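You operate a simulated robot arm through the tools that you are given. There is no shell and no other tool. Be economical: measure what you need, move in short steps, check, and stop when the job is done.

The job below is to be done with a simulated two-armed robot. You get a single attempt, and the scene is never put back.

Task
Dot the card on the slide plate as printed and put the wrapped bunch on the cart top.
Fine: one dot; wheel left on that colour; slide out; both wings open; the wrap keeps its band; the cards on the ledge, bunches in the grey tray and papers in the rack stay.

It is judged by the outcome, as a careful person would: the job done as asked, and still so three seconds after it is handed in. It fails if anything else is knocked over, pushed out of place, dropped, spilled or broken.

Robot
Two 7-joint arms with fingered hands on one trunk, on a base that drives. Base frame: it is fixed to the floor where the robot stands at the start and does not move with it; the origin is under the middle of the robot, x ahead of it, y to its left, z up. Lengths are in cm, angles in degrees, forces in N, time in s.
The left shoulder is at the start at [9.9, 12.8, 108.6], the right one opposite. Places, roughly: blue knob [50, 30, 90]; green paper with peg (5x22x4 cm) [60, 10, 90]; slide plate with knob [70, 0, 90]; top of the cart with red cloth [100, 70, 90]; yellow knob [40, 50, 90]. Payload 5 kg a hand.
The tool frame of a hand sits at the grasp point between the pads (the TCP): z along the fingers, y along the line on which they close. The tips reach 3.7 cm beyond it. Largest opening 12.4 cm; the body of the gripper starts 4.3 cm behind the TCP. The gripper is a hand of 3 fingers: y runs from the thumb to the fingers, the wrist lies at [-2.1, -11.6, -20.3] in the tool frame, and closing takes about 1.5 s.
Orientation is that of the tool frame in the base frame, as a unit quaternion [x, y, z, w]. With the fingers straight down and the wrist toward the robot, the tool's x, y and z point along [0, 1, 0], [1, 0, 0] and [0, 0, -1] of the base frame.

Tools
- The arms move only by the tool jog_arm. It takes "left_increments", "right_increments" or both (then of equal length, played together; a hand with none holds still); each is a list of rows, each a list of 6 numbers: the shift along the base's x, y, z in cm, then the turn, a rotation vector about the base's x, y, z in degrees. In form: [[x, y, z, rx, ry, rz], ...]. A call has 1 to 10 rows; each row shifts and turns the commanded pose from where the row before left it. "left_jaw" and "right_jaw" are, for a hand that has rows, the opening, from 0 (shut) to 1 (fully open), set as the call begins (left out, the last holds). Rows are played at 5 a second. More than 5 cm and 8.6 degrees between two rows, or a gripper value outside its range, and nothing of the call is played. A pose out of reach is approached as far as the arm can. The call stops where the force on the tool passes 40 N (or 10 N more than at its start, if that is more) or the arm is blocked; 0.2 s more then pass. Each finger travels about 4.5 cm/s and halts on what it meets, pressing with about 26 N; the grip force reading is that of the motor and also rises with nothing between the fingers. The clock runs only during rows and for 0.2 s after the last one: add rows that do not move to give the fingers time. The reply holds the time, the measured pose of the TCP, the force on the tool along the base axes, the opening and the grip force, in the units named above and with some noise, with the torque about the TCP (base axes, N m) and any sound that the robot's microphone picked up, and new pictures: "show" is both (left out), scene, wrist or none (wrist: the cameras of the hands that moved).
- Cameras (640 x 400 px; columns grow to the right, rows downward): "scene" is now at [25.84, 4.63, 126.01]; the picture's right is [0.48, -0.88, 0.00], its down [-0.40, -0.22, -0.89] and it looks along [0.78, 0.43, -0.45] (base axes); focal length 214 px, centre (320, 200). "left" rides on the left gripper at [-7.2, -10.4, -15.4] in its tool frame; the picture's right is [-0.83, -0.26, 0.49], its down [0.51, -0.72, 0.47] and it looks along [0.23, 0.64, 0.73] (tool axes); focal length 243 px, centre (320, 200). "right" rides on the right gripper at [7.2, -10.4, -15.4] in its tool frame; the picture's right is [-0.83, 0.26, -0.49], its down [-0.51, -0.72, 0.47] and it looks along [-0.23, 0.64, 0.73] (tool axes); focal length 243 px, centre (320, 200). There is no depth. A picture from a camera that has moved, and an enlarged one, comes with that camera's place and axes in the base frame and with its lens.
- move_column(by): slides the trunk up (or, below 0, down) by that many cm; the arms and the scene camera ride with it, the base frame stays. It gives what a move gives, with no picture.
- steer(legs): drives the robot by 1 to 6 legs, each [ahead, left, turn to the left] in cm, cm and degrees, along the robot's own axes; the way and the turn of a leg run together, so that a leg with both is an arc; at most 150 cm and 180 degrees a leg. The arms and the cameras ride along, it lands a little off, and it stops where it bumps. It gives what a move gives, and a new picture of the scene camera.
- curl_fingers(index, middle, thumb_bend, thumb_turn, hand): sets how far each is bent, from 0 (flat) to 100 (curled in); at 30 the hand is open as for a grip, at 70 the pads meet at the TCP. One left out holds its place. A second passes; each finger stops where it meets its share of the squeeze, and holds until it gets a number again. A gripper value or a shape takes the hand back. It gives what a move gives, with no picture; readings hold the bend of each and the force on the fingers (four entries, about 0 where the hand has none), thumb and palm. thumb_turn goes from beside the hand (0) to across from the fingers (100), as for a grip.
- set_grasp(shape, hand): the hand has 3 fingers and takes this shape, open, in about a second: jaw (thumb against the fingers, like two jaws); tri (thumb and two fingers); tip (a fingertip pinch); poke (one finger out to press); point (the index stretched); flat (the hand flat); cup (the hand cupped); fist (a fist). The gripper value then closes the fingers along that shape, each until it touches; the sizes above hold for jaw. It gives what a move gives, with no picture.
- turn_head(pan, tilt): turns the head with the scene camera to pan (to the left, within 80 degrees either way) and tilt (down, from -29 to 69), counted from straight ahead of the robot. It gives what a move gives, and a new picture of the scene camera.
- enlarge(camera, box): a new picture of the part [left, top, right, bottom] of that camera's present view, enlarged. It takes no simulated time.
- job_done(): hands the job in; it is judged then, once.

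Go step by step. Nothing tells you exact positions but the pictures and the camera data: compare them with the known pose of the tool, close in by small moves and look again before you grip or let go. The budget is 120 turns and 260 pictures, counting those below and the enlarged ones. Unless the task says otherwise, let go and move clear before handing in, and close with one line.

The tools are called after "Emit:" by a JSON object that holds its "name" and its "arguments". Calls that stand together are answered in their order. jog_arm: Moves the arms, as the interface text tells. Its arguments: {"type":"object","properties":{"left_increments":{"type":"array"},"left_jaw":{"type":"number"},"right_increments":{"type":"array"},"right_jaw":{"type":"number"},"show":{"type":"string","enum":["both","scene","wrist","none"]}},"required":[]} The other tools are called the same way: move_column (by) slides the trunk up or down; set_grasp (shape, hand) gives the hand a shape; curl_fingers (index, middle, thumb_bend, thumb_turn, hand) moves the fingers one by one; steer (legs) drives the base; turn_head (pan, tilt) turns the head that bears the scene camera; enlarge (camera, box) takes an enlarged picture of a part of a camera's view; job_done () hands the job in.

At the start:

```text
time: 0.0
left_eef_pos: [56.92, 54.57, 128.58]
left_tool_rot: [0.707, 0.707, 0.0, 0.0]
left_wrist_force: [-0.4, 0.2, 0.8]
left_moment: [0.03, 0.03, 0.01]
left_gripper_width: 12.35
left_gripper_force: 0.1
left_shape: jaw
left_bend: [30.0, 30.0, 30.0, 98.0]
left_finger forces: [0.0, 0.1, 0.0, 0.0, 0.0, 0.0]
right_eef_pos: [68.59, -3.48, 128.41]
right_tool_rot: [0.707, 0.708, 0.0, 0.0]
right_wrist_force: [0.6, 0.1, -0.1]
right_moment: [0.02, 0.03, -0.01]
right_gripper_width: 12.33
right_gripper_force: 0.1
right_shape: jaw
right_bend: [30.0, 30.0, 30.0, 98.0]
right_finger forces: [0.0, 0.1, 0.0, 0.0, 0.1, 0.0]
trunk travel left (down, up): [-27.5, 28.8]
robot x, y, heading: [-0.17, 0.0, -0.0]
head pan, tilt: [28.9, 27.0]
```

scene: 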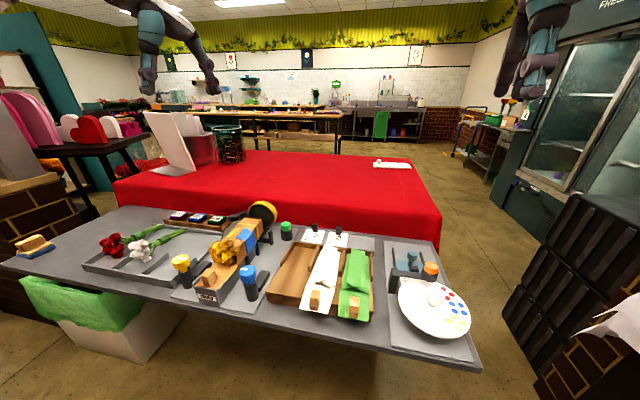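
right: 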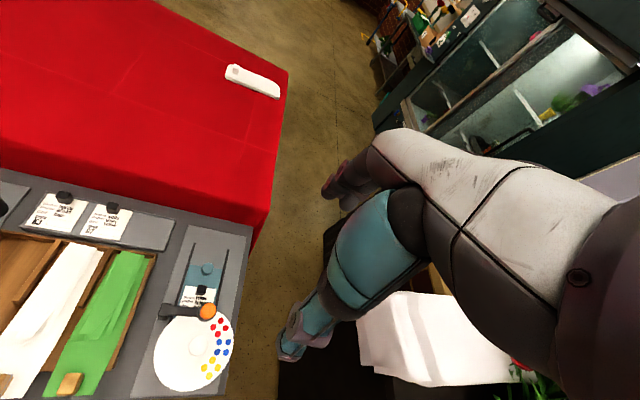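
left: 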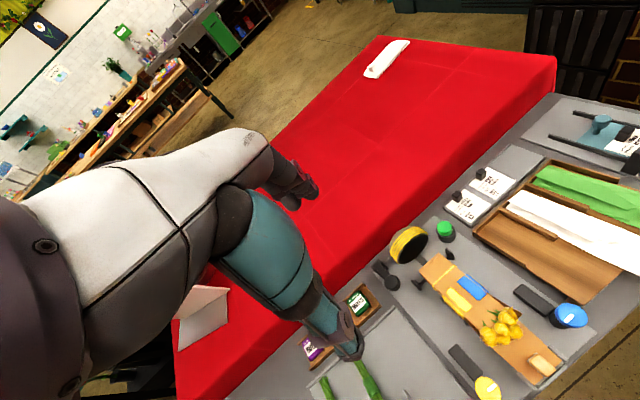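

I see a bench with a grey tray of flowers, a wrapping station with yellow and blue knobs, a paper rack, cards on a ledge, and a dotting station with a slide plate and a colour wheel. I'll enlarge these for detail before moving.

Emit:
{"name": "enlarge", "arguments": {"camera": "scene", "box": [370, 220, 490, 350]}}

Emit:
{"name": "enlarge", "arguments": {"camera": "scene", "box": [160, 190, 310, 310]}}

Emit:
{"name": "enlarge", "arguments": {"camera": "right", "box": [130, 220, 260, 400]}}

Emit:
{"name": "enlarge", "arguments": {"camera": "left", "box": [360, 210, 600, 400]}}

```text
3.08 times, centred on (430, 285) of scene
camera zoom: at [25.84, 4.63, 126.01], right [0.48, -0.88, 0.0], down [-0.4, -0.22, -0.89], along [0.78, 0.43, -0.45], focal length 660 px, centre (-18, -62)
```

zoom: 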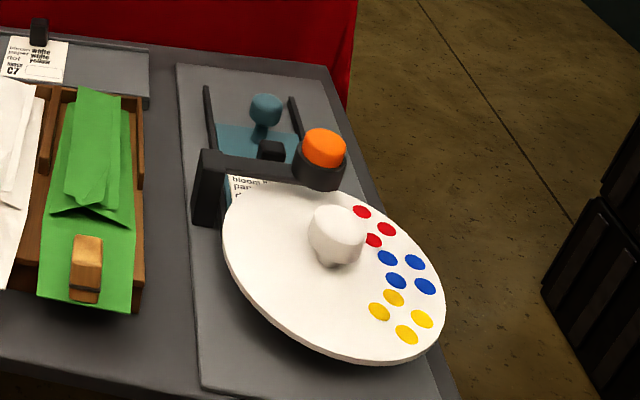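

```text
3.33 times, centred on (235, 250) of scene
camera zoom: at [25.84, 4.63, 126.01], right [0.48, -0.88, 0.0], down [-0.4, -0.22, -0.89], along [0.78, 0.43, -0.45], focal length 715 px, centre (603, 33)
```

zoom: 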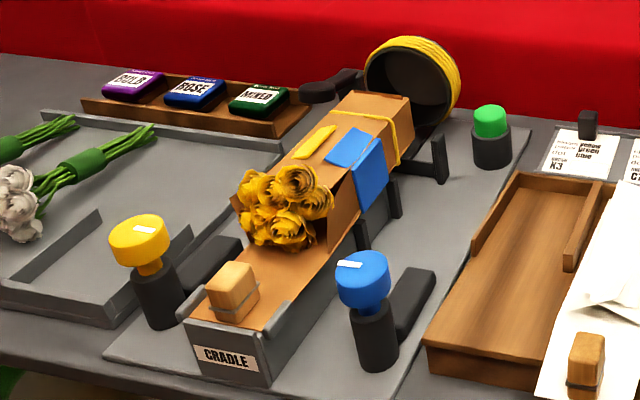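

```text
2.22 times, centred on (195, 310) of right
camera zoom: at [58.13, 3.86, 143.93], right [0.26, -0.83, 0.49], down [-0.72, -0.51, -0.47], along [0.64, -0.23, -0.73], focal length 539 px, centre (598, -44)
```

zoom: 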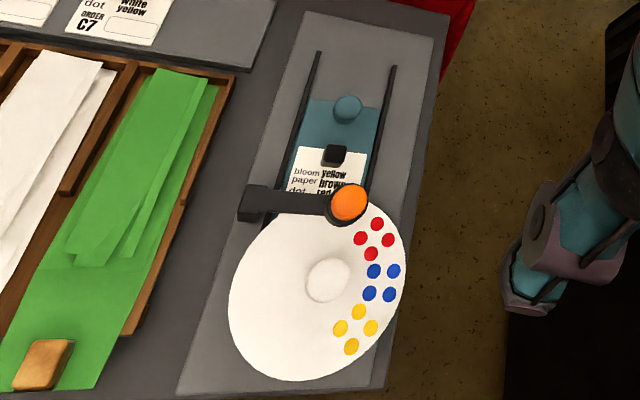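

```text
2.11 times, centred on (480, 305) of left
camera zoom: at [46.57, 47.11, 144.06], right [-0.26, -0.83, -0.49], down [-0.72, 0.51, -0.47], along [0.64, 0.23, -0.73], focal length 511 px, centre (-17, -21)
```

zoom: 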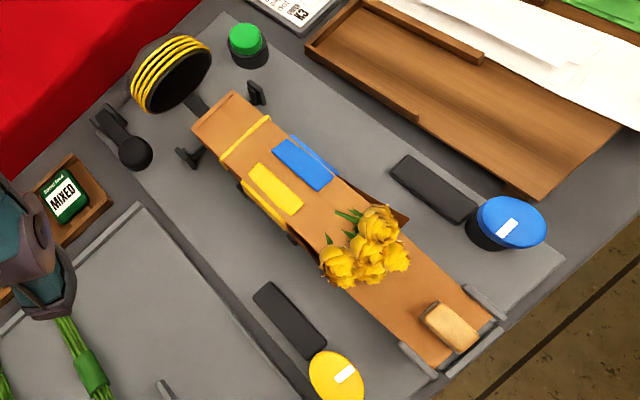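

The card on the slide plate reads bloom yellow, paper brown, and the dot looks red. I'll turn the head toward the dot station to read it properly.

Emit:
{"name": "turn_head", "arguments": {"pan": 0, "tilt": 45}}

Emit:
{"name": "enlarge", "arguments": {"camera": "right", "box": [170, 255, 250, 335]}}

```text
time: 0.9
left_eef_pos: [56.96, 54.5, 128.7]
left_tool_rot: [0.707, 0.707, 0.0, 0.0]
left_wrist_force: [0.1, -0.2, 0.4]
left_moment: [0.0, -0.01, -0.03]
left_gripper_width: 12.41
left_gripper_force: 0.1
left_shape: jaw
left_bend: [30.0, 30.0, 30.0, 98.0]
left_finger forces: [0.1, 0.1, 0.0, 0.0, 0.0, 0.0]
right_eef_pos: [68.54, -3.45, 128.4]
right_tool_rot: [0.707, 0.707, 0.0, 0.0]
right_wrist_force: [0.6, 0.2, 0.0]
right_moment: [0.0, 0.01, 0.0]
right_gripper_width: 12.37
right_gripper_force: 0.0
right_shape: jaw
right_bend: [30.0, 30.0, 30.0, 98.0]
right_finger forces: [0.1, 0.1, 0.1, 0.1, 0.1, 0.0]
trunk travel left (down, up): [-27.5, 28.8]
robot x, y, heading: [0.3, -0.21, -0.2]
head pan, tilt: [0.0, 45.0]
camera scene: at [25.96, 0.2, 123.28], right [0.0, -1.0, 0.0], down [-0.71, 0.0, -0.71], along [0.71, 0.0, -0.71], focal length 214 px, centre (320, 200)
```

scene: 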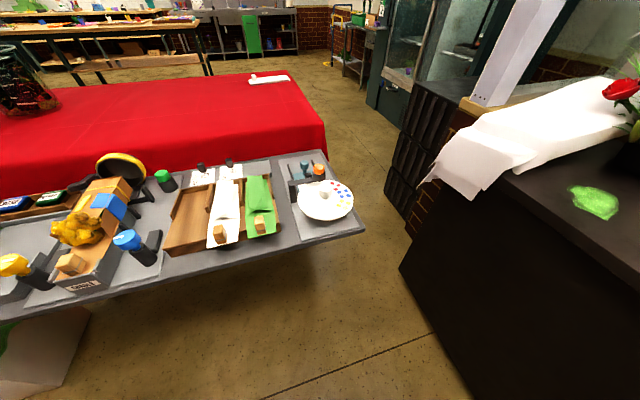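

```text
5.00 times, centred on (210, 295) of right
camera zoom: at [58.12, 3.86, 143.93], right [0.26, -0.83, 0.49], down [-0.72, -0.51, -0.47], along [0.64, -0.23, -0.73], focal length 1213 px, centre (870, -275)
```

zoom: 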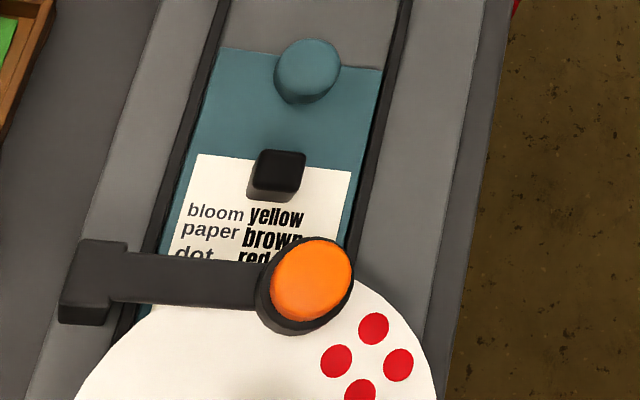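

The dot is red, and the table is turned about 20° from my frame. I'll enlarge the current scene view of the wheel, stamp and slide, and of the cradle.

Emit:
{"name": "enlarge", "arguments": {"camera": "scene", "box": [280, 150, 370, 240]}}

Emit:
{"name": "enlarge", "arguments": {"camera": "scene", "box": [0, 140, 200, 310]}}

```text
4.44 times, centred on (325, 195) of scene
camera zoom: at [25.96, 0.2, 123.28], right [0.0, -1.0, 0.0], down [-0.71, 0.0, -0.71], along [0.71, 0.0, -0.71], focal length 953 px, centre (298, 222)
```

zoom: 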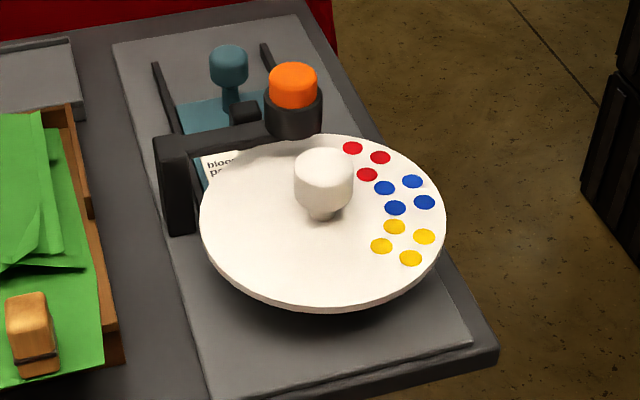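

```text
2.35 times, centred on (100, 225) of scene
camera zoom: at [25.96, 0.2, 123.28], right [0.0, -1.0, 0.0], down [-0.71, 0.0, -0.71], along [0.71, 0.0, -0.71], focal length 505 px, centre (838, 141)
```

zoom: 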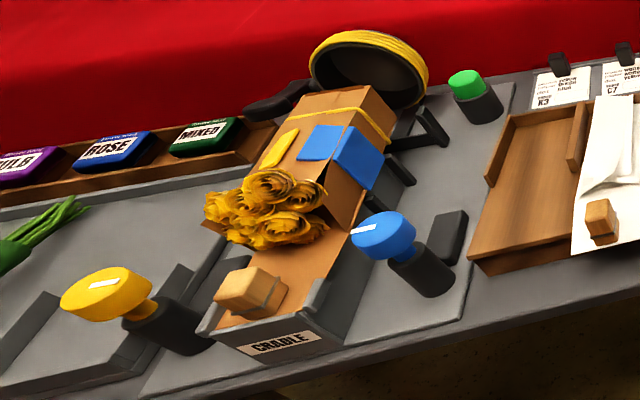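

The wheel has a mushroom knob, and each cradle knob seems to drive the wing of its own colour. I'll zoom the left wrist camera on the knobs and wings.

Emit:
{"name": "enlarge", "arguments": {"camera": "left", "box": [430, 250, 530, 350]}}

Emit:
{"name": "enlarge", "arguments": {"camera": "left", "box": [500, 270, 600, 350]}}

Emit:
{"name": "turn_head", "arguments": {"pan": 40, "tilt": 40}}

Emit:
{"name": "enlarge", "arguments": {"camera": "scene", "box": [210, 160, 390, 280]}}

```text
4.00 times, centred on (480, 300) of left
camera zoom: at [46.57, 47.1, 144.06], right [-0.26, -0.83, -0.49], down [-0.72, 0.51, -0.47], along [0.64, 0.23, -0.73], focal length 970 px, centre (-320, -200)
```

zoom: 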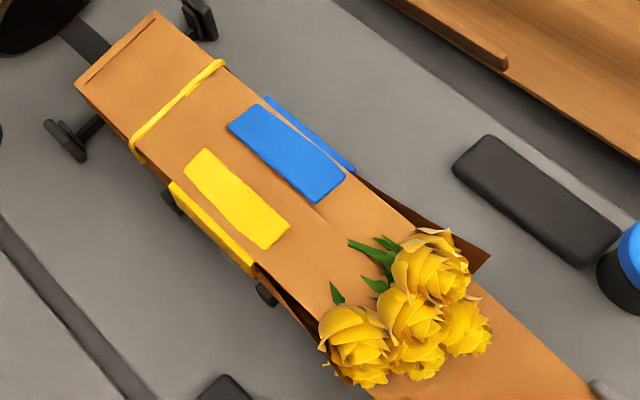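

```text
5.00 times, centred on (550, 310) of left
camera zoom: at [46.57, 47.1, 144.06], right [-0.26, -0.83, -0.49], down [-0.72, 0.51, -0.47], along [0.64, 0.23, -0.73], focal length 1213 px, centre (-830, -350)
```

zoom: 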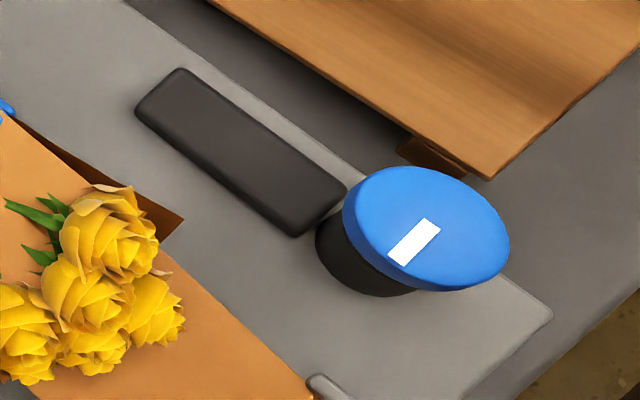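

```text
time: 2.0
left_eef_pos: [56.97, 54.52, 128.65]
left_tool_rot: [0.707, 0.707, 0.0, 0.0]
left_wrist_force: [0.4, -0.2, -0.5]
left_moment: [0.0, 0.0, -0.04]
left_gripper_width: 12.37
left_gripper_force: 0.1
left_shape: jaw
left_bend: [30.0, 30.0, 30.0, 98.0]
left_finger forces: [0.0, 0.0, 0.0, 0.1, 0.0, 0.0]
right_eef_pos: [68.56, -3.34, 128.47]
right_tool_rot: [0.707, 0.708, 0.0, 0.0]
right_wrist_force: [0.1, -1.1, -1.0]
right_moment: [0.01, 0.0, 0.0]
right_gripper_width: 12.36
right_gripper_force: 0.1
right_shape: jaw
right_bend: [30.0, 30.0, 30.0, 98.0]
right_finger forces: [0.1, 0.1, 0.0, 0.0, 0.0, 0.0]
trunk travel left (down, up): [-27.5, 28.8]
robot x, y, heading: [-0.16, -0.28, 0.0]
head pan, tilt: [40.0, 40.0]
camera scene: at [24.34, 5.66, 124.0], right [0.64, -0.77, 0.0], down [-0.49, -0.41, -0.77], along [0.59, 0.49, -0.64], focal length 214 px, centre (320, 200)
```

scene: 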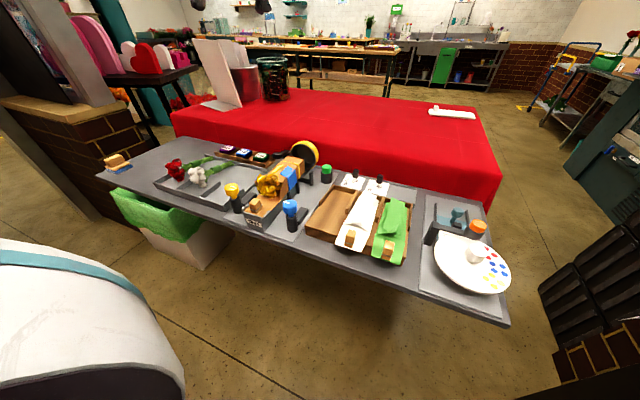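

```text
3.33 times, centred on (300, 220) of scene
camera zoom: at [24.34, 5.66, 124.0], right [0.64, -0.77, 0.0], down [-0.49, -0.41, -0.77], along [0.59, 0.49, -0.64], focal length 715 px, centre (387, 133)
```

zoom: 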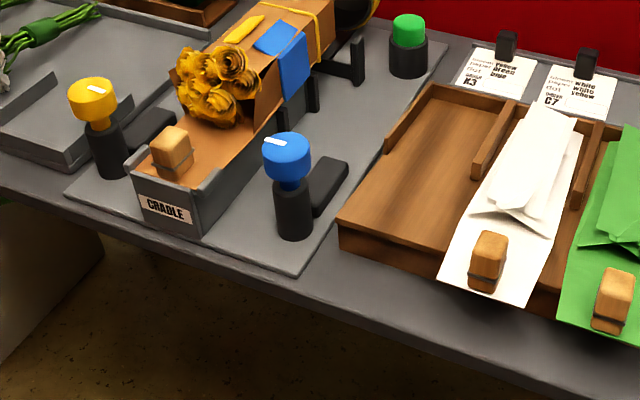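

The white marks on the knobs lie across the cradle while the wings are closed. Now I'll look at the card layout on the ledge and the slide from this side.

Emit:
{"name": "enlarge", "arguments": {"camera": "right", "box": [10, 180, 170, 260]}}

Emit:
{"name": "enlarge", "arguments": {"camera": "scene", "box": [415, 190, 525, 305]}}

Emit:
{"name": "enlarge", "arguments": {"camera": "left", "box": [540, 90, 640, 170]}}

```text
4.00 times, centred on (90, 220) of right
camera zoom: at [58.13, 3.86, 143.93], right [0.26, -0.83, 0.49], down [-0.72, -0.51, -0.47], along [0.64, -0.23, -0.73], focal length 970 px, centre (1240, 120)
```

zoom: 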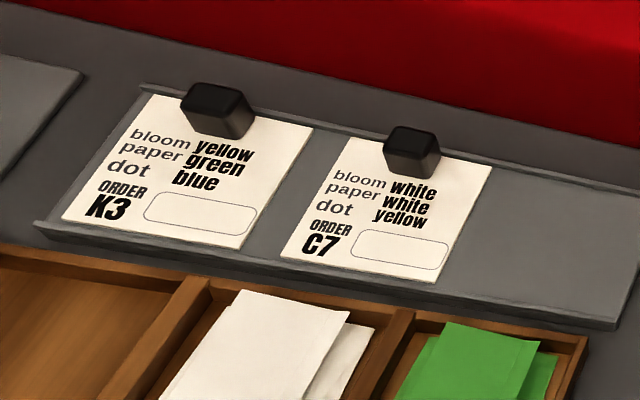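

```text
3.48 times, centred on (470, 248) of scene
camera zoom: at [24.34, 5.66, 124.0], right [0.64, -0.77, 0.0], down [-0.49, -0.41, -0.77], along [0.59, 0.49, -0.64], focal length 746 px, centre (-202, 35)
```

zoom: 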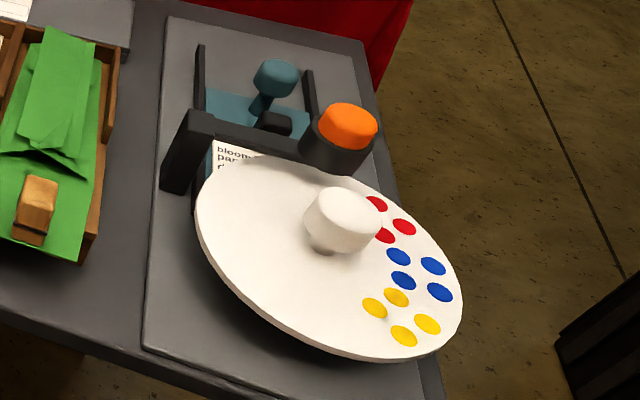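

```text
5.00 times, centred on (590, 130) of left
camera zoom: at [46.57, 47.11, 144.06], right [-0.26, -0.83, -0.49], down [-0.72, 0.51, -0.47], along [0.64, 0.23, -0.73], focal length 1213 px, centre (-1030, 550)
```

zoom: 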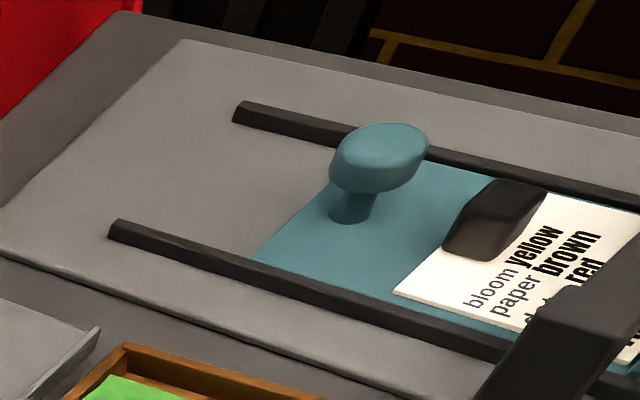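

The card is already in the stamping position: its box lies right under the stamp at about [66.4, 0.4, 93]. Red must turn about 45° counter-clockwise, with the wheel knob at [61.3, -1.2], so I'll bring the right hand above the knob turned sideways to clear the stamp.

Emit:
{"name": "jog_arm", "arguments": {"right_increments": [[-0.72, 0.22, -2, 0, 0, -8.6], [-0.72, 0.22, -2, 0, 0, -8.6], [-0.72, 0.22, -2, 0, 0, -8.6], [-0.72, 0.22, -2, 0, 0, -8.6], [-0.72, 0.22, -2, 0, 0, -8.6], [-0.72, 0.22, -2, 0, 0, -8.6], [-0.72, 0.22, -2, 0, 0, -8.6], [-0.72, 0.22, -2, 0, 0, -8.6], [-0.72, 0.22, -2, 0, 0, -8.6], [-0.72, 0.22, -2, 0, 0, -8.6]], "right_jaw": 0.42, "show": "both"}}

Emit:
{"name": "turn_head", "arguments": {"pan": 0, "tilt": 45}}

Emit:
{"name": "enlarge", "arguments": {"camera": "scene", "box": [250, 90, 410, 240]}}

```text
time: 4.2
left_eef_pos: [57.02, 54.47, 128.58]
left_tool_rot: [0.707, 0.707, 0.001, 0.0]
left_wrist_force: [0.2, 1.0, -0.1]
left_moment: [0.03, 0.02, 0.03]
left_gripper_width: 12.38
left_gripper_force: 0.0
left_shape: jaw
left_bend: [30.0, 30.0, 30.0, 98.0]
left_finger forces: [0.0, 0.0, 0.0, 0.0, 0.1, 0.1]
right_eef_pos: [61.38, -1.3, 108.29]
right_tool_rot: [0.999, 0.033, 0.0, 0.0]
right_wrist_force: [-0.2, 0.1, -0.7]
right_moment: [-0.02, -0.01, -0.02]
right_gripper_width: 5.27
right_gripper_force: 0.1
right_shape: jaw
right_bend: [74.0, 48.0, 72.0, 100.0]
right_finger forces: [0.1, 0.1, 0.0, 0.1, 0.0, 0.1]
trunk travel left (down, up): [-27.5, 28.8]
robot x, y, heading: [0.05, 0.03, 0.2]
head pan, tilt: [40.0, 40.0]
camera scene: at [24.42, 5.7, 123.97], right [0.64, -0.77, 0.0], down [-0.49, -0.41, -0.77], along [0.59, 0.49, -0.64], focal length 214 px, centre (320, 200)
camera right: at [67.95, 9.66, 123.77], right [-0.81, -0.32, 0.49], down [-0.55, 0.69, -0.47], along [-0.19, -0.66, -0.73], focal length 243 px, centre (320, 200)
```

scene: 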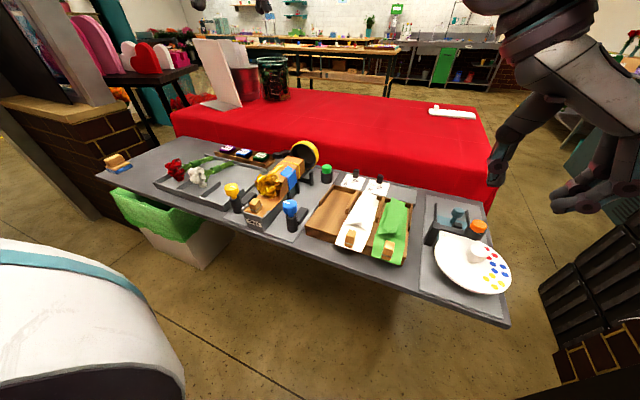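
right: 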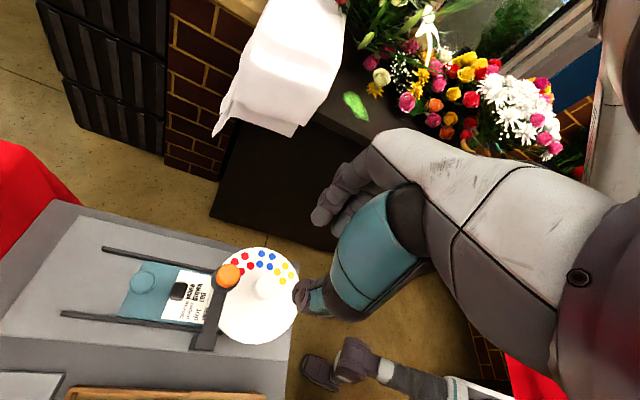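

```text
time: 5.3
left_eef_pos: [57.15, 54.54, 128.57]
left_tool_rot: [0.707, 0.707, 0.0, 0.0]
left_wrist_force: [0.7, 0.2, -0.4]
left_moment: [0.0, 0.01, 0.0]
left_gripper_width: 12.35
left_gripper_force: 0.0
left_shape: jaw
left_bend: [30.0, 30.0, 30.0, 98.0]
left_finger forces: [0.0, 0.0, 0.0, 0.1, 0.0, 0.0]
right_eef_pos: [61.37, -1.25, 108.37]
right_tool_rot: [0.999, 0.035, -0.001, 0.0]
right_wrist_force: [-0.7, 0.2, -0.3]
right_moment: [-0.01, -0.02, -0.01]
right_gripper_width: 5.26
right_gripper_force: 0.0
right_shape: jaw
right_bend: [74.0, 48.0, 72.0, 100.0]
right_finger forces: [0.1, 0.0, 0.0, 0.0, 0.0, 0.1]
trunk travel left (down, up): [-27.5, 28.8]
robot x, y, heading: [-0.13, 0.16, -0.1]
head pan, tilt: [0.0, 45.0]
camera scene: at [25.96, 0.21, 123.27], right [0.0, -1.0, 0.0], down [-0.71, 0.0, -0.71], along [0.71, 0.0, -0.71], focal length 214 px, centre (320, 200)
```

scene: 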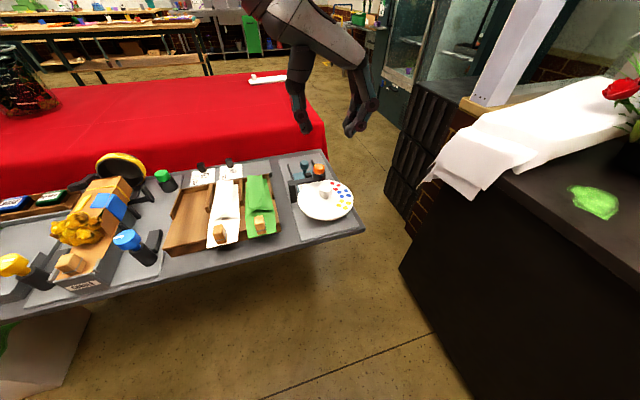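

```text
2.67 times, centred on (330, 165) of scene
camera zoom: at [25.96, 0.21, 123.27], right [0.0, -1.0, 0.0], down [-0.71, 0.0, -0.71], along [0.71, 0.0, -0.71], focal length 572 px, centre (293, 293)
```

zoom: 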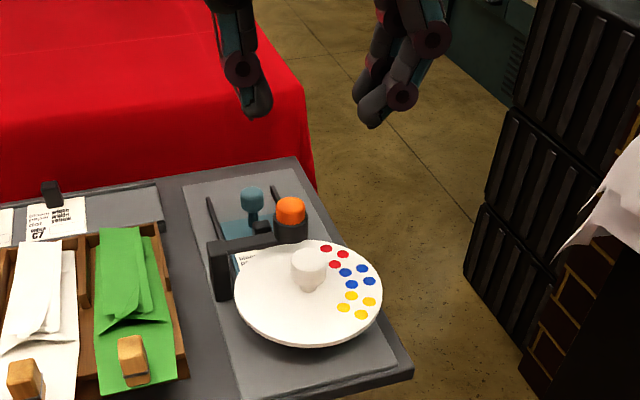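

The fingertips straddle the knob line, with the tips about 3.9 cm below the TCP. I'll lower onto the knob in steps.

Emit:
{"name": "jog_arm", "arguments": {"right_increments": [[0, 0, -4, 0, 0, 0], [0, 0, -4, 0, 0, 0], [0, 0, -3.5, 0, 0, 0], [0, 0, -2, 0, 0, 0], [0, 0, -1.6, 0, 0, 0]], "show": "scene"}}

Emit:
{"name": "enlarge", "arguments": {"camera": "scene", "box": [270, 120, 390, 240]}}

```text
time: 6.5
left_eef_pos: [57.0, 54.56, 128.59]
left_tool_rot: [0.707, 0.707, 0.001, 0.0]
left_wrist_force: [0.1, 0.2, 0.2]
left_moment: [0.01, -0.01, -0.03]
left_gripper_width: 12.36
left_gripper_force: 0.0
left_shape: jaw
left_bend: [30.0, 30.0, 30.0, 98.0]
left_finger forces: [0.0, 0.1, 0.0, 0.1, 0.0, 0.1]
right_eef_pos: [61.41, -1.1, 93.19]
right_tool_rot: [0.999, 0.035, -0.001, 0.0]
right_wrist_force: [-0.6, 0.3, -0.6]
right_moment: [-0.03, 0.02, 0.02]
right_gripper_width: 5.26
right_gripper_force: 0.1
right_shape: jaw
right_bend: [74.0, 48.0, 72.0, 100.0]
right_finger forces: [0.0, 0.0, 0.0, 0.0, 0.1, 0.1]
trunk travel left (down, up): [-27.5, 28.8]
robot x, y, heading: [-0.12, 0.29, -0.1]
head pan, tilt: [0.0, 45.0]
camera scene: at [26.0, 0.19, 123.26], right [0.0, -1.0, 0.0], down [-0.71, 0.0, -0.71], along [0.71, 0.0, -0.71], focal length 214 px, centre (320, 200)
```

scene: 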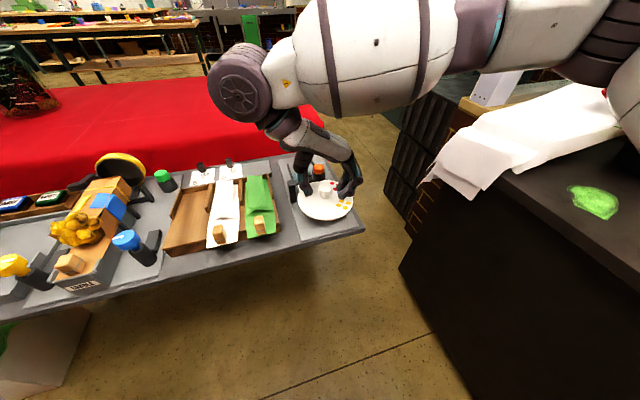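

```text
3.33 times, centred on (330, 180) of scene
camera zoom: at [26.0, 0.19, 123.26], right [0.0, -1.0, 0.0], down [-0.71, 0.0, -0.71], along [0.71, 0.0, -0.71], focal length 715 px, centre (287, 267)
```

zoom: 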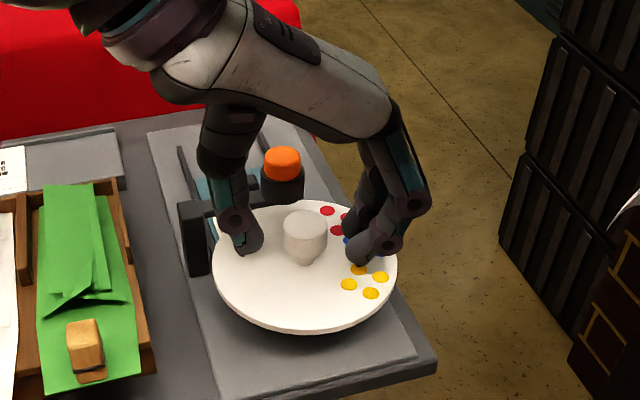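

The fingers straddle the knob evenly and clear the stamp. I'll close on it.

Emit:
{"name": "jog_arm", "arguments": {"right_increments": [[0, 0, 0, 0, 0, 0], [0, 0, 0, 0, 0, 0], [0, 0, 0, 0, 0, 0], [0, 0, 0, 0, 0, 0], [0, 0, 0, 0, 0, 0], [0, 0, 0, 0, 0, 0]], "right_jaw": 0, "show": "none"}}

Emit:
{"name": "enlarge", "arguments": {"camera": "scene", "box": [270, 120, 390, 240]}}

```text
time: 7.9
left_eef_pos: [56.91, 54.48, 128.54]
left_tool_rot: [0.707, 0.707, 0.001, 0.0]
left_wrist_force: [0.8, 0.7, -0.5]
left_moment: [-0.02, 0.02, 0.0]
left_gripper_width: 12.35
left_gripper_force: 0.0
left_shape: jaw
left_bend: [30.0, 30.0, 30.0, 98.0]
left_finger forces: [0.0, 0.0, 0.0, 0.0, 0.1, 0.0]
right_eef_pos: [61.43, -1.21, 93.25]
right_tool_rot: [0.999, 0.036, 0.0, 0.0]
right_wrist_force: [-0.3, 1.1, -3.4]
right_moment: [-0.02, 0.01, 0.0]
right_gripper_width: 2.09
right_gripper_force: 26.2
right_shape: jaw
right_bend: [73.0, 62.0, 74.0, 100.0]
right_finger forces: [14.2, 7.3, 0.0, 0.1, 23.0, 0.0]
trunk travel left (down, up): [-27.5, 28.8]
robot x, y, heading: [-0.04, -0.06, 0.0]
head pan, tilt: [0.0, 45.0]
```

```text
3.33 times, centred on (330, 180) of scene
camera zoom: at [25.97, 0.21, 123.27], right [0.0, -1.0, 0.0], down [-0.71, 0.0, -0.71], along [0.71, 0.0, -0.71], focal length 715 px, centre (287, 267)
```

zoom: 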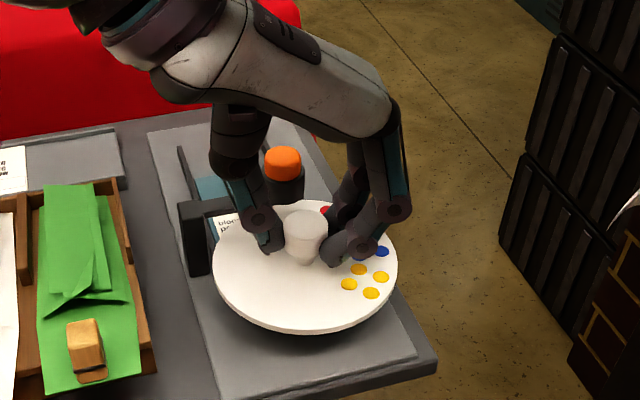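

The knob is gripped, so I'll turn it 45° counter-clockwise.

Emit:
{"name": "jog_arm", "arguments": {"right_increments": [[0, 0, 0, 0, 0, 5.6], [0, 0, 0, 0, 0, 5.6], [0, 0, 0, 0, 0, 5.6], [0, 0, 0, 0, 0, 5.6], [0, 0, 0, 0, 0, 5.6], [0, 0, 0, 0, 0, 5.6], [0, 0, 0, 0, 0, 5.6], [0, 0, 0, 0, 0, 5.6], [0, 0, 0, 0, 0, 0]], "show": "none"}}

Emit:
{"name": "enlarge", "arguments": {"camera": "scene", "box": [270, 120, 390, 240]}}

```text
time: 9.9
left_eef_pos: [56.96, 54.67, 128.58]
left_tool_rot: [0.707, 0.707, -0.001, 0.001]
left_wrist_force: [0.4, -0.6, 0.4]
left_moment: [-0.02, 0.03, 0.03]
left_gripper_width: 12.39
left_gripper_force: 0.1
left_shape: jaw
left_bend: [30.0, 30.0, 30.0, 98.0]
left_finger forces: [0.0, 0.0, 0.0, 0.0, 0.0, 0.0]
right_eef_pos: [61.35, -1.13, 93.22]
right_tool_rot: [0.91, 0.415, 0.0, 0.001]
right_wrist_force: [-5.2, 9.2, -7.6]
right_moment: [0.27, 0.15, 0.01]
right_gripper_width: 2.01
right_gripper_force: 25.8
right_shape: jaw
right_bend: [73.0, 63.0, 74.0, 100.0]
right_finger forces: [13.6, 5.5, 0.0, 0.0, 28.2, 0.1]
trunk travel left (down, up): [-27.5, 28.8]
robot x, y, heading: [-0.19, 0.22, -0.0]
head pan, tilt: [0.0, 45.0]
```

```text
3.33 times, centred on (330, 180) of scene
camera zoom: at [25.97, 0.32, 123.27], right [0.0, -1.0, 0.0], down [-0.71, 0.0, -0.71], along [0.71, 0.0, -0.71], focal length 715 px, centre (287, 267)
```

zoom: 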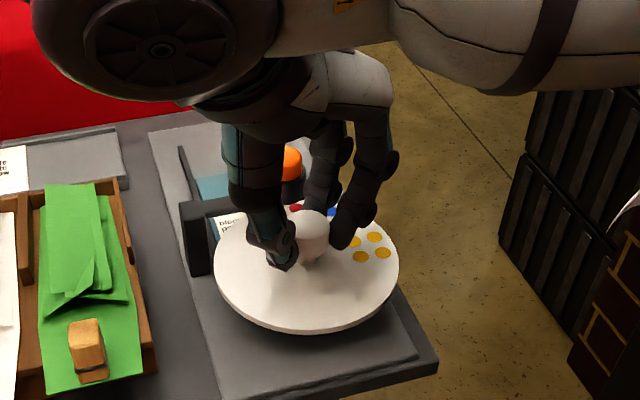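

Yellow now sits about where blue was, so the wheel turned around 45°. I'll release, rise and look closely.

Emit:
{"name": "jog_arm", "arguments": {"right_increments": [[0, 0, 0, 0, 0, 0], [0, 0, 0, 0, 0, 0], [0, 0, 0, 0, 0, 0], [0, 0, 0, 0, 0, 0], [0, 0, 2, 0, 0, 0], [0, 0, 4, 0, 0, 0], [0, 0, 5, 0, 0, 0], [0, 0, 5, 0, 0, 0]], "right_jaw": 0.42, "show": "wrist"}}

Emit:
{"name": "enlarge", "arguments": {"camera": "scene", "box": [280, 150, 370, 240]}}

```text
time: 11.7
left_eef_pos: [56.76, 54.65, 128.67]
left_tool_rot: [0.707, 0.707, 0.001, 0.001]
left_wrist_force: [0.0, 0.0, 0.3]
left_moment: [-0.02, -0.02, -0.02]
left_gripper_width: 12.36
left_gripper_force: 0.1
left_shape: jaw
left_bend: [30.0, 30.0, 30.0, 98.0]
left_finger forces: [0.0, 0.0, 0.1, 0.0, 0.1, 0.0]
right_eef_pos: [60.86, -0.95, 109.25]
right_tool_rot: [0.911, 0.413, 0.0, 0.0]
right_wrist_force: [-0.3, -0.1, -0.3]
right_moment: [-0.03, -0.03, -0.01]
right_gripper_width: 5.18
right_gripper_force: 0.1
right_shape: jaw
right_bend: [74.0, 48.0, 72.0, 100.0]
right_finger forces: [0.0, 0.1, 0.0, 0.1, 0.0, 0.0]
trunk travel left (down, up): [-27.5, 28.8]
robot x, y, heading: [0.03, -0.31, 0.0]
head pan, tilt: [0.0, 45.0]
camera right: at [57.86, 11.4, 124.71], right [-0.35, -0.8, 0.49], down [-0.88, 0.09, -0.47], along [0.33, -0.6, -0.73], focal length 243 px, centre (320, 200)
```

right: 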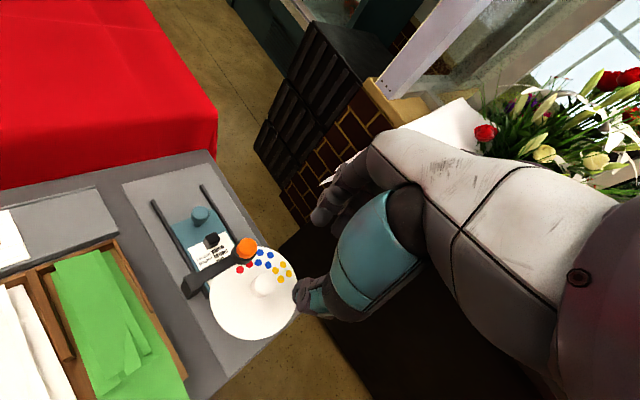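

```text
4.44 times, centred on (325, 195) of scene
camera zoom: at [25.81, 0.27, 123.3], right [0.0, -1.0, 0.0], down [-0.71, 0.0, -0.71], along [0.71, 0.0, -0.71], focal length 953 px, centre (298, 222)
```

zoom: 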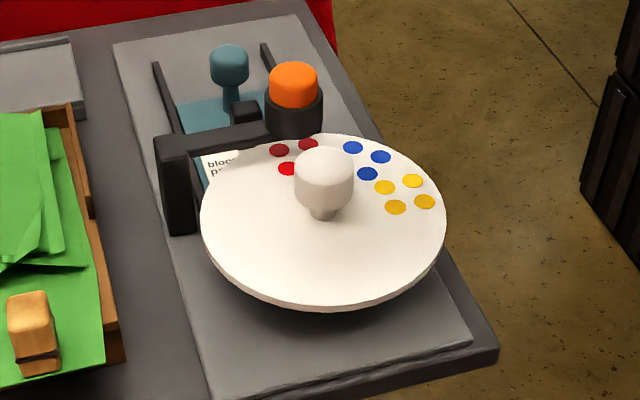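

Red is now under the stamp and blue has taken red's old place. Next I'll shut the right hand and hover it above the orange button.

Emit:
{"name": "jog_arm", "arguments": {"right_increments": [[2.8, 0.7, 0, 0, 0, 0], [2.75, 0.65, 0, 0, 0, 0], [0, 0, -3, 0, 0, 0], [0, 0, -3, 0, 0, 0], [0, 0, -1.5, 0, 0, 0], [0, 0, 0, 0, 0, 0]], "right_jaw": 0, "show": "wrist"}}

Emit:
{"name": "enlarge", "arguments": {"camera": "scene", "box": [270, 120, 370, 220]}}

Emit:
{"name": "enlarge", "arguments": {"camera": "right", "box": [150, 200, 350, 360]}}

```text
time: 13.1
left_eef_pos: [56.9, 54.62, 128.67]
left_tool_rot: [0.707, 0.707, 0.001, 0.0]
left_wrist_force: [0.9, 0.5, 0.3]
left_moment: [-0.03, 0.01, 0.02]
left_gripper_width: 12.36
left_gripper_force: 0.0
left_shape: jaw
left_bend: [30.0, 30.0, 30.0, 98.0]
left_finger forces: [0.0, 0.1, 0.0, 0.1, 0.1, 0.0]
right_eef_pos: [66.87, -0.05, 101.65]
right_tool_rot: [0.911, 0.413, 0.001, 0.0]
right_wrist_force: [0.6, -0.2, -1.2]
right_moment: [0.03, -0.01, 0.04]
right_gripper_width: 0.01
right_gripper_force: 26.2
right_shape: jaw
right_bend: [70.0, 70.0, 56.0, 100.0]
right_finger forces: [0.1, 0.0, 0.0, 0.1, 0.0, 0.0]
trunk travel left (down, up): [-27.5, 28.8]
robot x, y, heading: [-0.05, 0.18, -0.0]
head pan, tilt: [0.0, 45.0]
camera right: at [63.88, 12.37, 117.25], right [-0.35, -0.8, 0.49], down [-0.88, 0.09, -0.47], along [0.33, -0.6, -0.73], focal length 243 px, centre (320, 200)
```

right: 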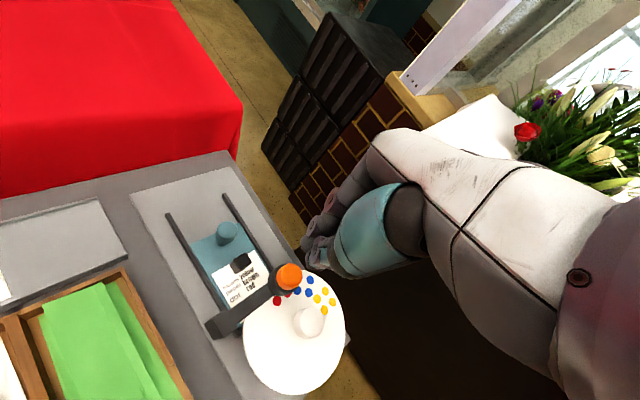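

```text
4.00 times, centred on (320, 170) of scene
camera zoom: at [25.94, 0.19, 123.28], right [0.0, -1.0, 0.0], down [-0.71, 0.0, -0.71], along [0.71, 0.0, -0.71], focal length 858 px, centre (320, 320)
```

zoom: 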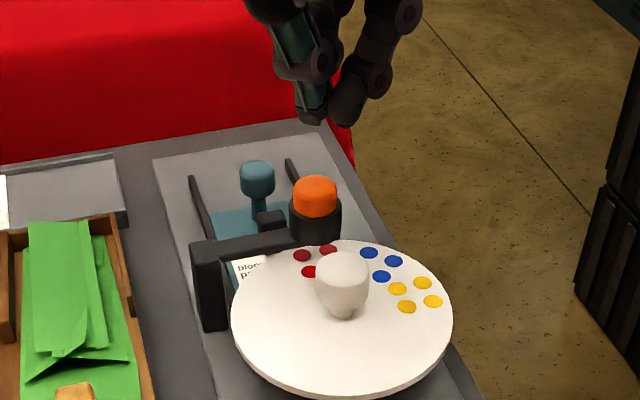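

```text
2.50 times, centred on (250, 280) of right
camera zoom: at [63.88, 12.37, 117.25], right [-0.35, -0.8, 0.49], down [-0.88, 0.09, -0.47], along [0.33, -0.6, -0.73], focal length 606 px, centre (495, 0)
```

zoom: 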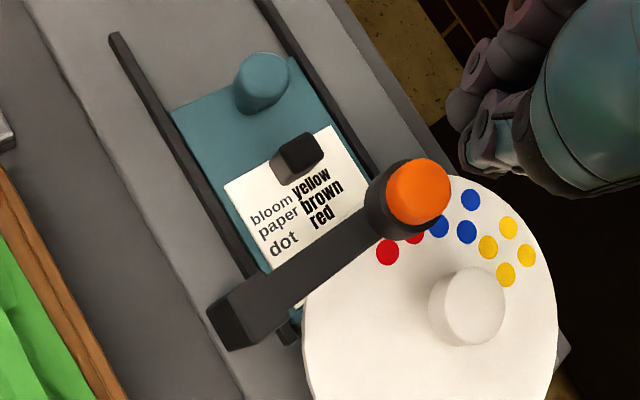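

The button is at about [66.3, 0.3, 93] and the tips are slightly off it. I'll shift and press down in one stroke.

Emit:
{"name": "jog_arm", "arguments": {"right_increments": [[-0.6, 0.45, 0, 0, 0, 0], [0, 0, -2, 0, 0, 0], [0, 0, -2, 0, 0, 0], [0, 0, -0.6, 0, 0, 0], [0, 0, -0.5, 0, 0, 0], [0, 0, -0.4, 0, 0, 0], [0, 0, -0.4, 0, 0, 0]], "show": "wrist"}}

Emit:
{"name": "enlarge", "arguments": {"camera": "scene", "box": [270, 120, 370, 220]}}

```text
time: 14.7
left_eef_pos: [56.6, 54.57, 128.76]
left_tool_rot: [0.707, 0.707, 0.001, 0.0]
left_wrist_force: [-0.6, -0.1, 0.9]
left_moment: [-0.04, -0.01, 0.01]
left_gripper_width: 12.36
left_gripper_force: 0.1
left_shape: jaw
left_bend: [30.0, 30.0, 30.0, 98.0]
left_finger forces: [0.0, 0.0, 0.0, 0.0, 0.0, 0.0]
right_eef_pos: [66.27, 0.47, 96.1]
right_tool_rot: [0.911, 0.412, 0.003, 0.0]
right_wrist_force: [1.5, 1.0, 20.5]
right_moment: [0.12, -0.06, 0.0]
right_gripper_width: 0.0
right_gripper_force: 26.0
right_shape: jaw
right_bend: [70.0, 70.0, 57.0, 100.0]
right_finger forces: [0.1, 0.0, 0.0, 0.1, 0.0, 0.0]
trunk travel left (down, up): [-27.5, 28.8]
robot x, y, heading: [-0.15, -0.12, 0.0]
head pan, tilt: [0.0, 45.0]
heard: click
camera right: at [63.16, 12.86, 111.69], right [-0.35, -0.8, 0.49], down [-0.87, 0.1, -0.48], along [0.33, -0.6, -0.73], focal length 243 px, centre (320, 200)
```

right: 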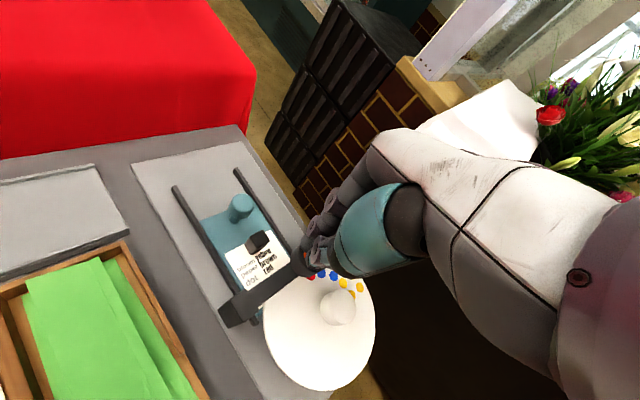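

```text
4.00 times, centred on (320, 170) of scene
camera zoom: at [25.76, 0.2, 123.33], right [0.0, -1.0, 0.0], down [-0.71, 0.0, -0.71], along [0.71, 0.0, -0.71], focal length 858 px, centre (320, 320)
```

zoom: 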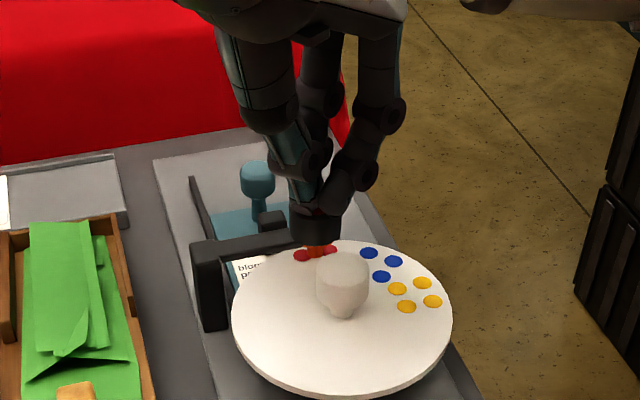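

I heard a click, so the stamp fired. I'll lift straight off and look at the slide knob.

Emit:
{"name": "jog_arm", "arguments": {"right_increments": [[0, 0, 3, 0, 0, 0], [0, 0, 4, 0, 0, 0], [0, 0, 4, 0, 0, 0], [0, 0, 4, 0, 0, 0], [0, 0, 0, 0, 0, 0]], "right_jaw": 0.35, "show": "none"}}

Emit:
{"name": "enlarge", "arguments": {"camera": "scene", "box": [280, 140, 350, 210]}}

Emit:
{"name": "enlarge", "arguments": {"camera": "right", "box": [150, 160, 330, 320]}}

```text
time: 15.9
left_eef_pos: [56.94, 54.45, 128.58]
left_tool_rot: [0.707, 0.707, 0.0, 0.001]
left_wrist_force: [-0.5, 0.1, -0.9]
left_moment: [0.01, -0.02, 0.02]
left_gripper_width: 12.36
left_gripper_force: 0.1
left_shape: jaw
left_bend: [30.0, 30.0, 30.0, 98.0]
left_finger forces: [0.0, 0.0, 0.0, 0.1, 0.0, 0.0]
right_eef_pos: [66.43, 0.74, 110.88]
right_tool_rot: [0.911, 0.413, 0.0, 0.001]
right_wrist_force: [0.0, 0.3, 0.5]
right_moment: [0.03, 0.02, -0.02]
right_gripper_width: 4.3
right_gripper_force: 0.1
right_shape: jaw
right_bend: [74.0, 52.0, 73.0, 100.0]
right_finger forces: [0.0, 0.0, 0.0, 0.0, 0.0, 0.0]
trunk travel left (down, up): [-27.5, 28.8]
robot x, y, heading: [0.73, -0.01, -0.0]
head pan, tilt: [0.0, 45.0]
```

```text
5.71 times, centred on (315, 175) of scene
camera zoom: at [26.02, 0.19, 123.25], right [0.0, -1.0, 0.0], down [-0.71, 0.0, -0.71], along [0.71, 0.0, -0.71], focal length 1226 px, centre (349, 343)
```

zoom: 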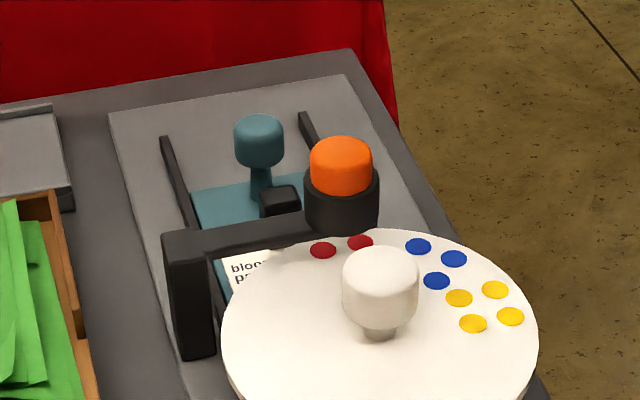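

```text
2.50 times, centred on (240, 240) of right
camera zoom: at [63.34, 13.13, 126.42], right [-0.35, -0.8, 0.49], down [-0.88, 0.09, -0.47], along [0.33, -0.6, -0.73], focal length 606 px, centre (520, 100)
```

zoom: 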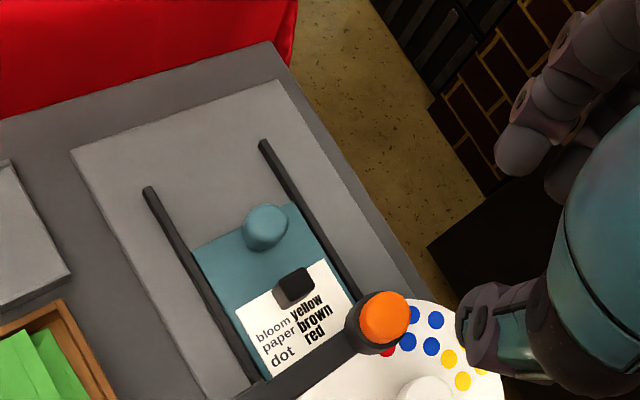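

The slide knob cap is about 2.3 cm wide, with its top at [74.3, 4.3, 89.5]. I'll move over it and descend.

Emit:
{"name": "jog_arm", "arguments": {"right_increments": [[4, 1.8, 0, 0, 0, 0], [3.9, 1.8, 0, 0, 0, 0], [0, 0, -4, 0, 0, 0], [0, 0, -4, 0, 0, 0], [0, 0, -4, 0, 0, 0], [0, 0, -2, 0, 0, 0], [0, 0, 0, 0, 0, 0]], "show": "wrist"}}

Emit:
{"name": "enlarge", "arguments": {"camera": "scene", "box": [270, 120, 350, 200]}}

```text
time: 17.5
left_eef_pos: [56.9, 54.56, 128.65]
left_tool_rot: [0.707, 0.707, 0.0, 0.0]
left_wrist_force: [-0.4, 0.8, 0.4]
left_moment: [-0.03, 0.0, -0.01]
left_gripper_width: 12.34
left_gripper_force: 0.0
left_shape: jaw
left_bend: [30.0, 30.0, 30.0, 98.0]
left_finger forces: [0.0, 0.0, 0.0, 0.0, 0.0, 0.0]
right_eef_pos: [74.2, 4.27, 96.84]
right_tool_rot: [0.911, 0.413, 0.0, 0.001]
right_wrist_force: [-0.2, 0.6, 0.1]
right_moment: [-0.01, 0.0, 0.01]
right_gripper_width: 4.31
right_gripper_force: 0.0
right_shape: jaw
right_bend: [74.0, 52.0, 73.0, 100.0]
right_finger forces: [0.1, 0.0, 0.1, 0.0, 0.0, 0.0]
trunk travel left (down, up): [-27.5, 28.8]
robot x, y, heading: [-0.08, -0.01, 0.2]
head pan, tilt: [0.0, 45.0]
camera right: at [71.18, 16.57, 112.32], right [-0.35, -0.8, 0.49], down [-0.88, 0.09, -0.47], along [0.33, -0.6, -0.73], focal length 243 px, centre (320, 200)
```

right: 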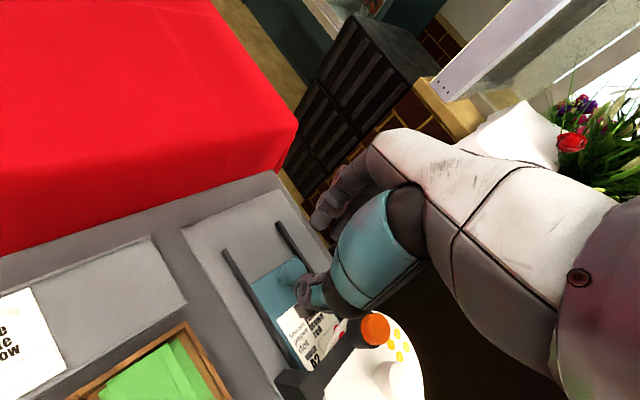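

```text
5.00 times, centred on (310, 160) of scene
camera zoom: at [25.94, 0.23, 123.28], right [0.0, -1.0, 0.0], down [-0.71, 0.0, -0.71], along [0.71, 0.0, -0.71], focal length 1072 px, centre (370, 400)
```

zoom: 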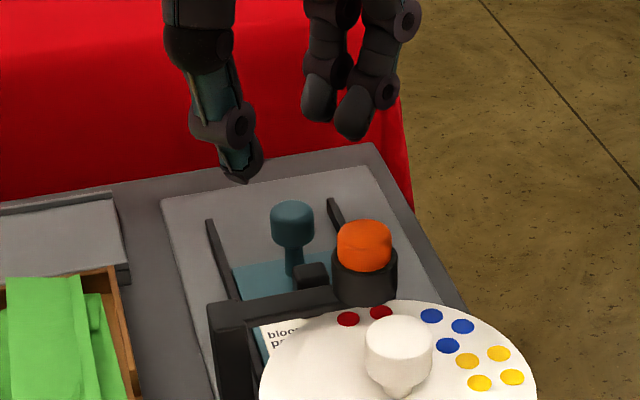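

The fingertips are centred on the knob axis. I'll descend and close.

Emit:
{"name": "jog_arm", "arguments": {"right_increments": [[0, 0, -3, 0, 0, 0], [0, 0, -2.7, 0, 0, 0], [0, 0, 0, 0, 0, 0]], "show": "none"}}

Emit:
{"name": "jog_arm", "arguments": {"right_increments": [[0, 0, 0, 0, 0, 0], [0, 0, 0, 0, 0, 0], [0, 0, 0, 0, 0, 0], [0, 0, 0, 0, 0, 0], [0, 0, 0, 0, 0, 0]], "right_jaw": 0, "show": "none"}}

Emit:
{"name": "enlarge", "arguments": {"camera": "scene", "box": [270, 120, 350, 200]}}

```text
time: 18.3
left_eef_pos: [56.87, 54.57, 128.65]
left_tool_rot: [0.707, 0.707, 0.0, 0.0]
left_wrist_force: [0.5, 0.2, 0.3]
left_moment: [0.0, -0.04, 0.02]
left_gripper_width: 12.38
left_gripper_force: 0.1
left_shape: jaw
left_bend: [30.0, 30.0, 30.0, 98.0]
left_finger forces: [0.0, 0.1, 0.0, 0.0, 0.0, 0.0]
right_eef_pos: [74.21, 4.34, 91.18]
right_tool_rot: [0.91, 0.414, -0.001, 0.0]
right_wrist_force: [-0.3, 0.2, -0.5]
right_moment: [-0.03, -0.03, 0.03]
right_gripper_width: 4.31
right_gripper_force: 0.2
right_shape: jaw
right_bend: [74.0, 52.0, 73.0, 100.0]
right_finger forces: [0.0, 0.0, 0.0, 0.1, 0.0, 0.0]
trunk travel left (down, up): [-27.5, 28.8]
robot x, y, heading: [0.22, 0.36, -0.2]
head pan, tilt: [0.0, 45.0]
```

```text
time: 19.5
left_eef_pos: [56.86, 54.49, 128.62]
left_tool_rot: [0.707, 0.707, 0.0, 0.0]
left_wrist_force: [0.1, 0.8, 0.1]
left_moment: [-0.01, -0.03, 0.01]
left_gripper_width: 12.4
left_gripper_force: 0.1
left_shape: jaw
left_bend: [30.0, 30.0, 30.0, 98.0]
left_finger forces: [0.0, 0.0, 0.1, 0.0, 0.0, 0.0]
right_eef_pos: [74.3, 4.35, 91.16]
right_tool_rot: [0.911, 0.412, 0.0, -0.001]
right_wrist_force: [-0.2, 1.0, -2.4]
right_moment: [0.0, -0.02, -0.04]
right_gripper_width: 1.35
right_gripper_force: 25.9
right_shape: jaw
right_bend: [71.0, 67.0, 74.0, 100.0]
right_finger forces: [14.1, 6.8, 0.0, 0.0, 22.4, 0.0]
trunk travel left (down, up): [-27.5, 28.8]
robot x, y, heading: [0.15, -0.26, -0.0]
head pan, tilt: [0.0, 45.0]
```

```text
5.00 times, centred on (310, 160) of scene
camera zoom: at [25.97, 0.22, 123.27], right [0.0, -1.0, 0.0], down [-0.71, 0.0, -0.71], along [0.71, 0.0, -0.71], focal length 1072 px, centre (370, 400)
```

zoom: 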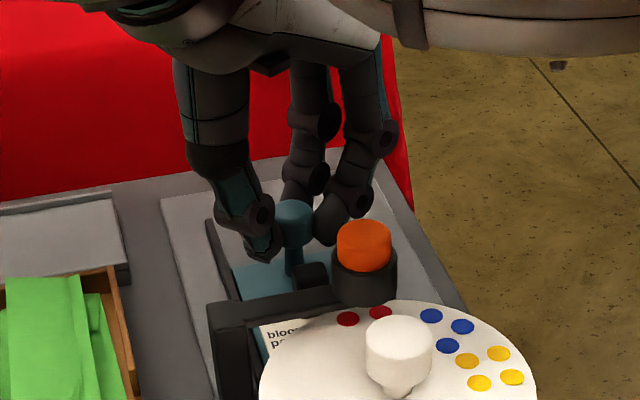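

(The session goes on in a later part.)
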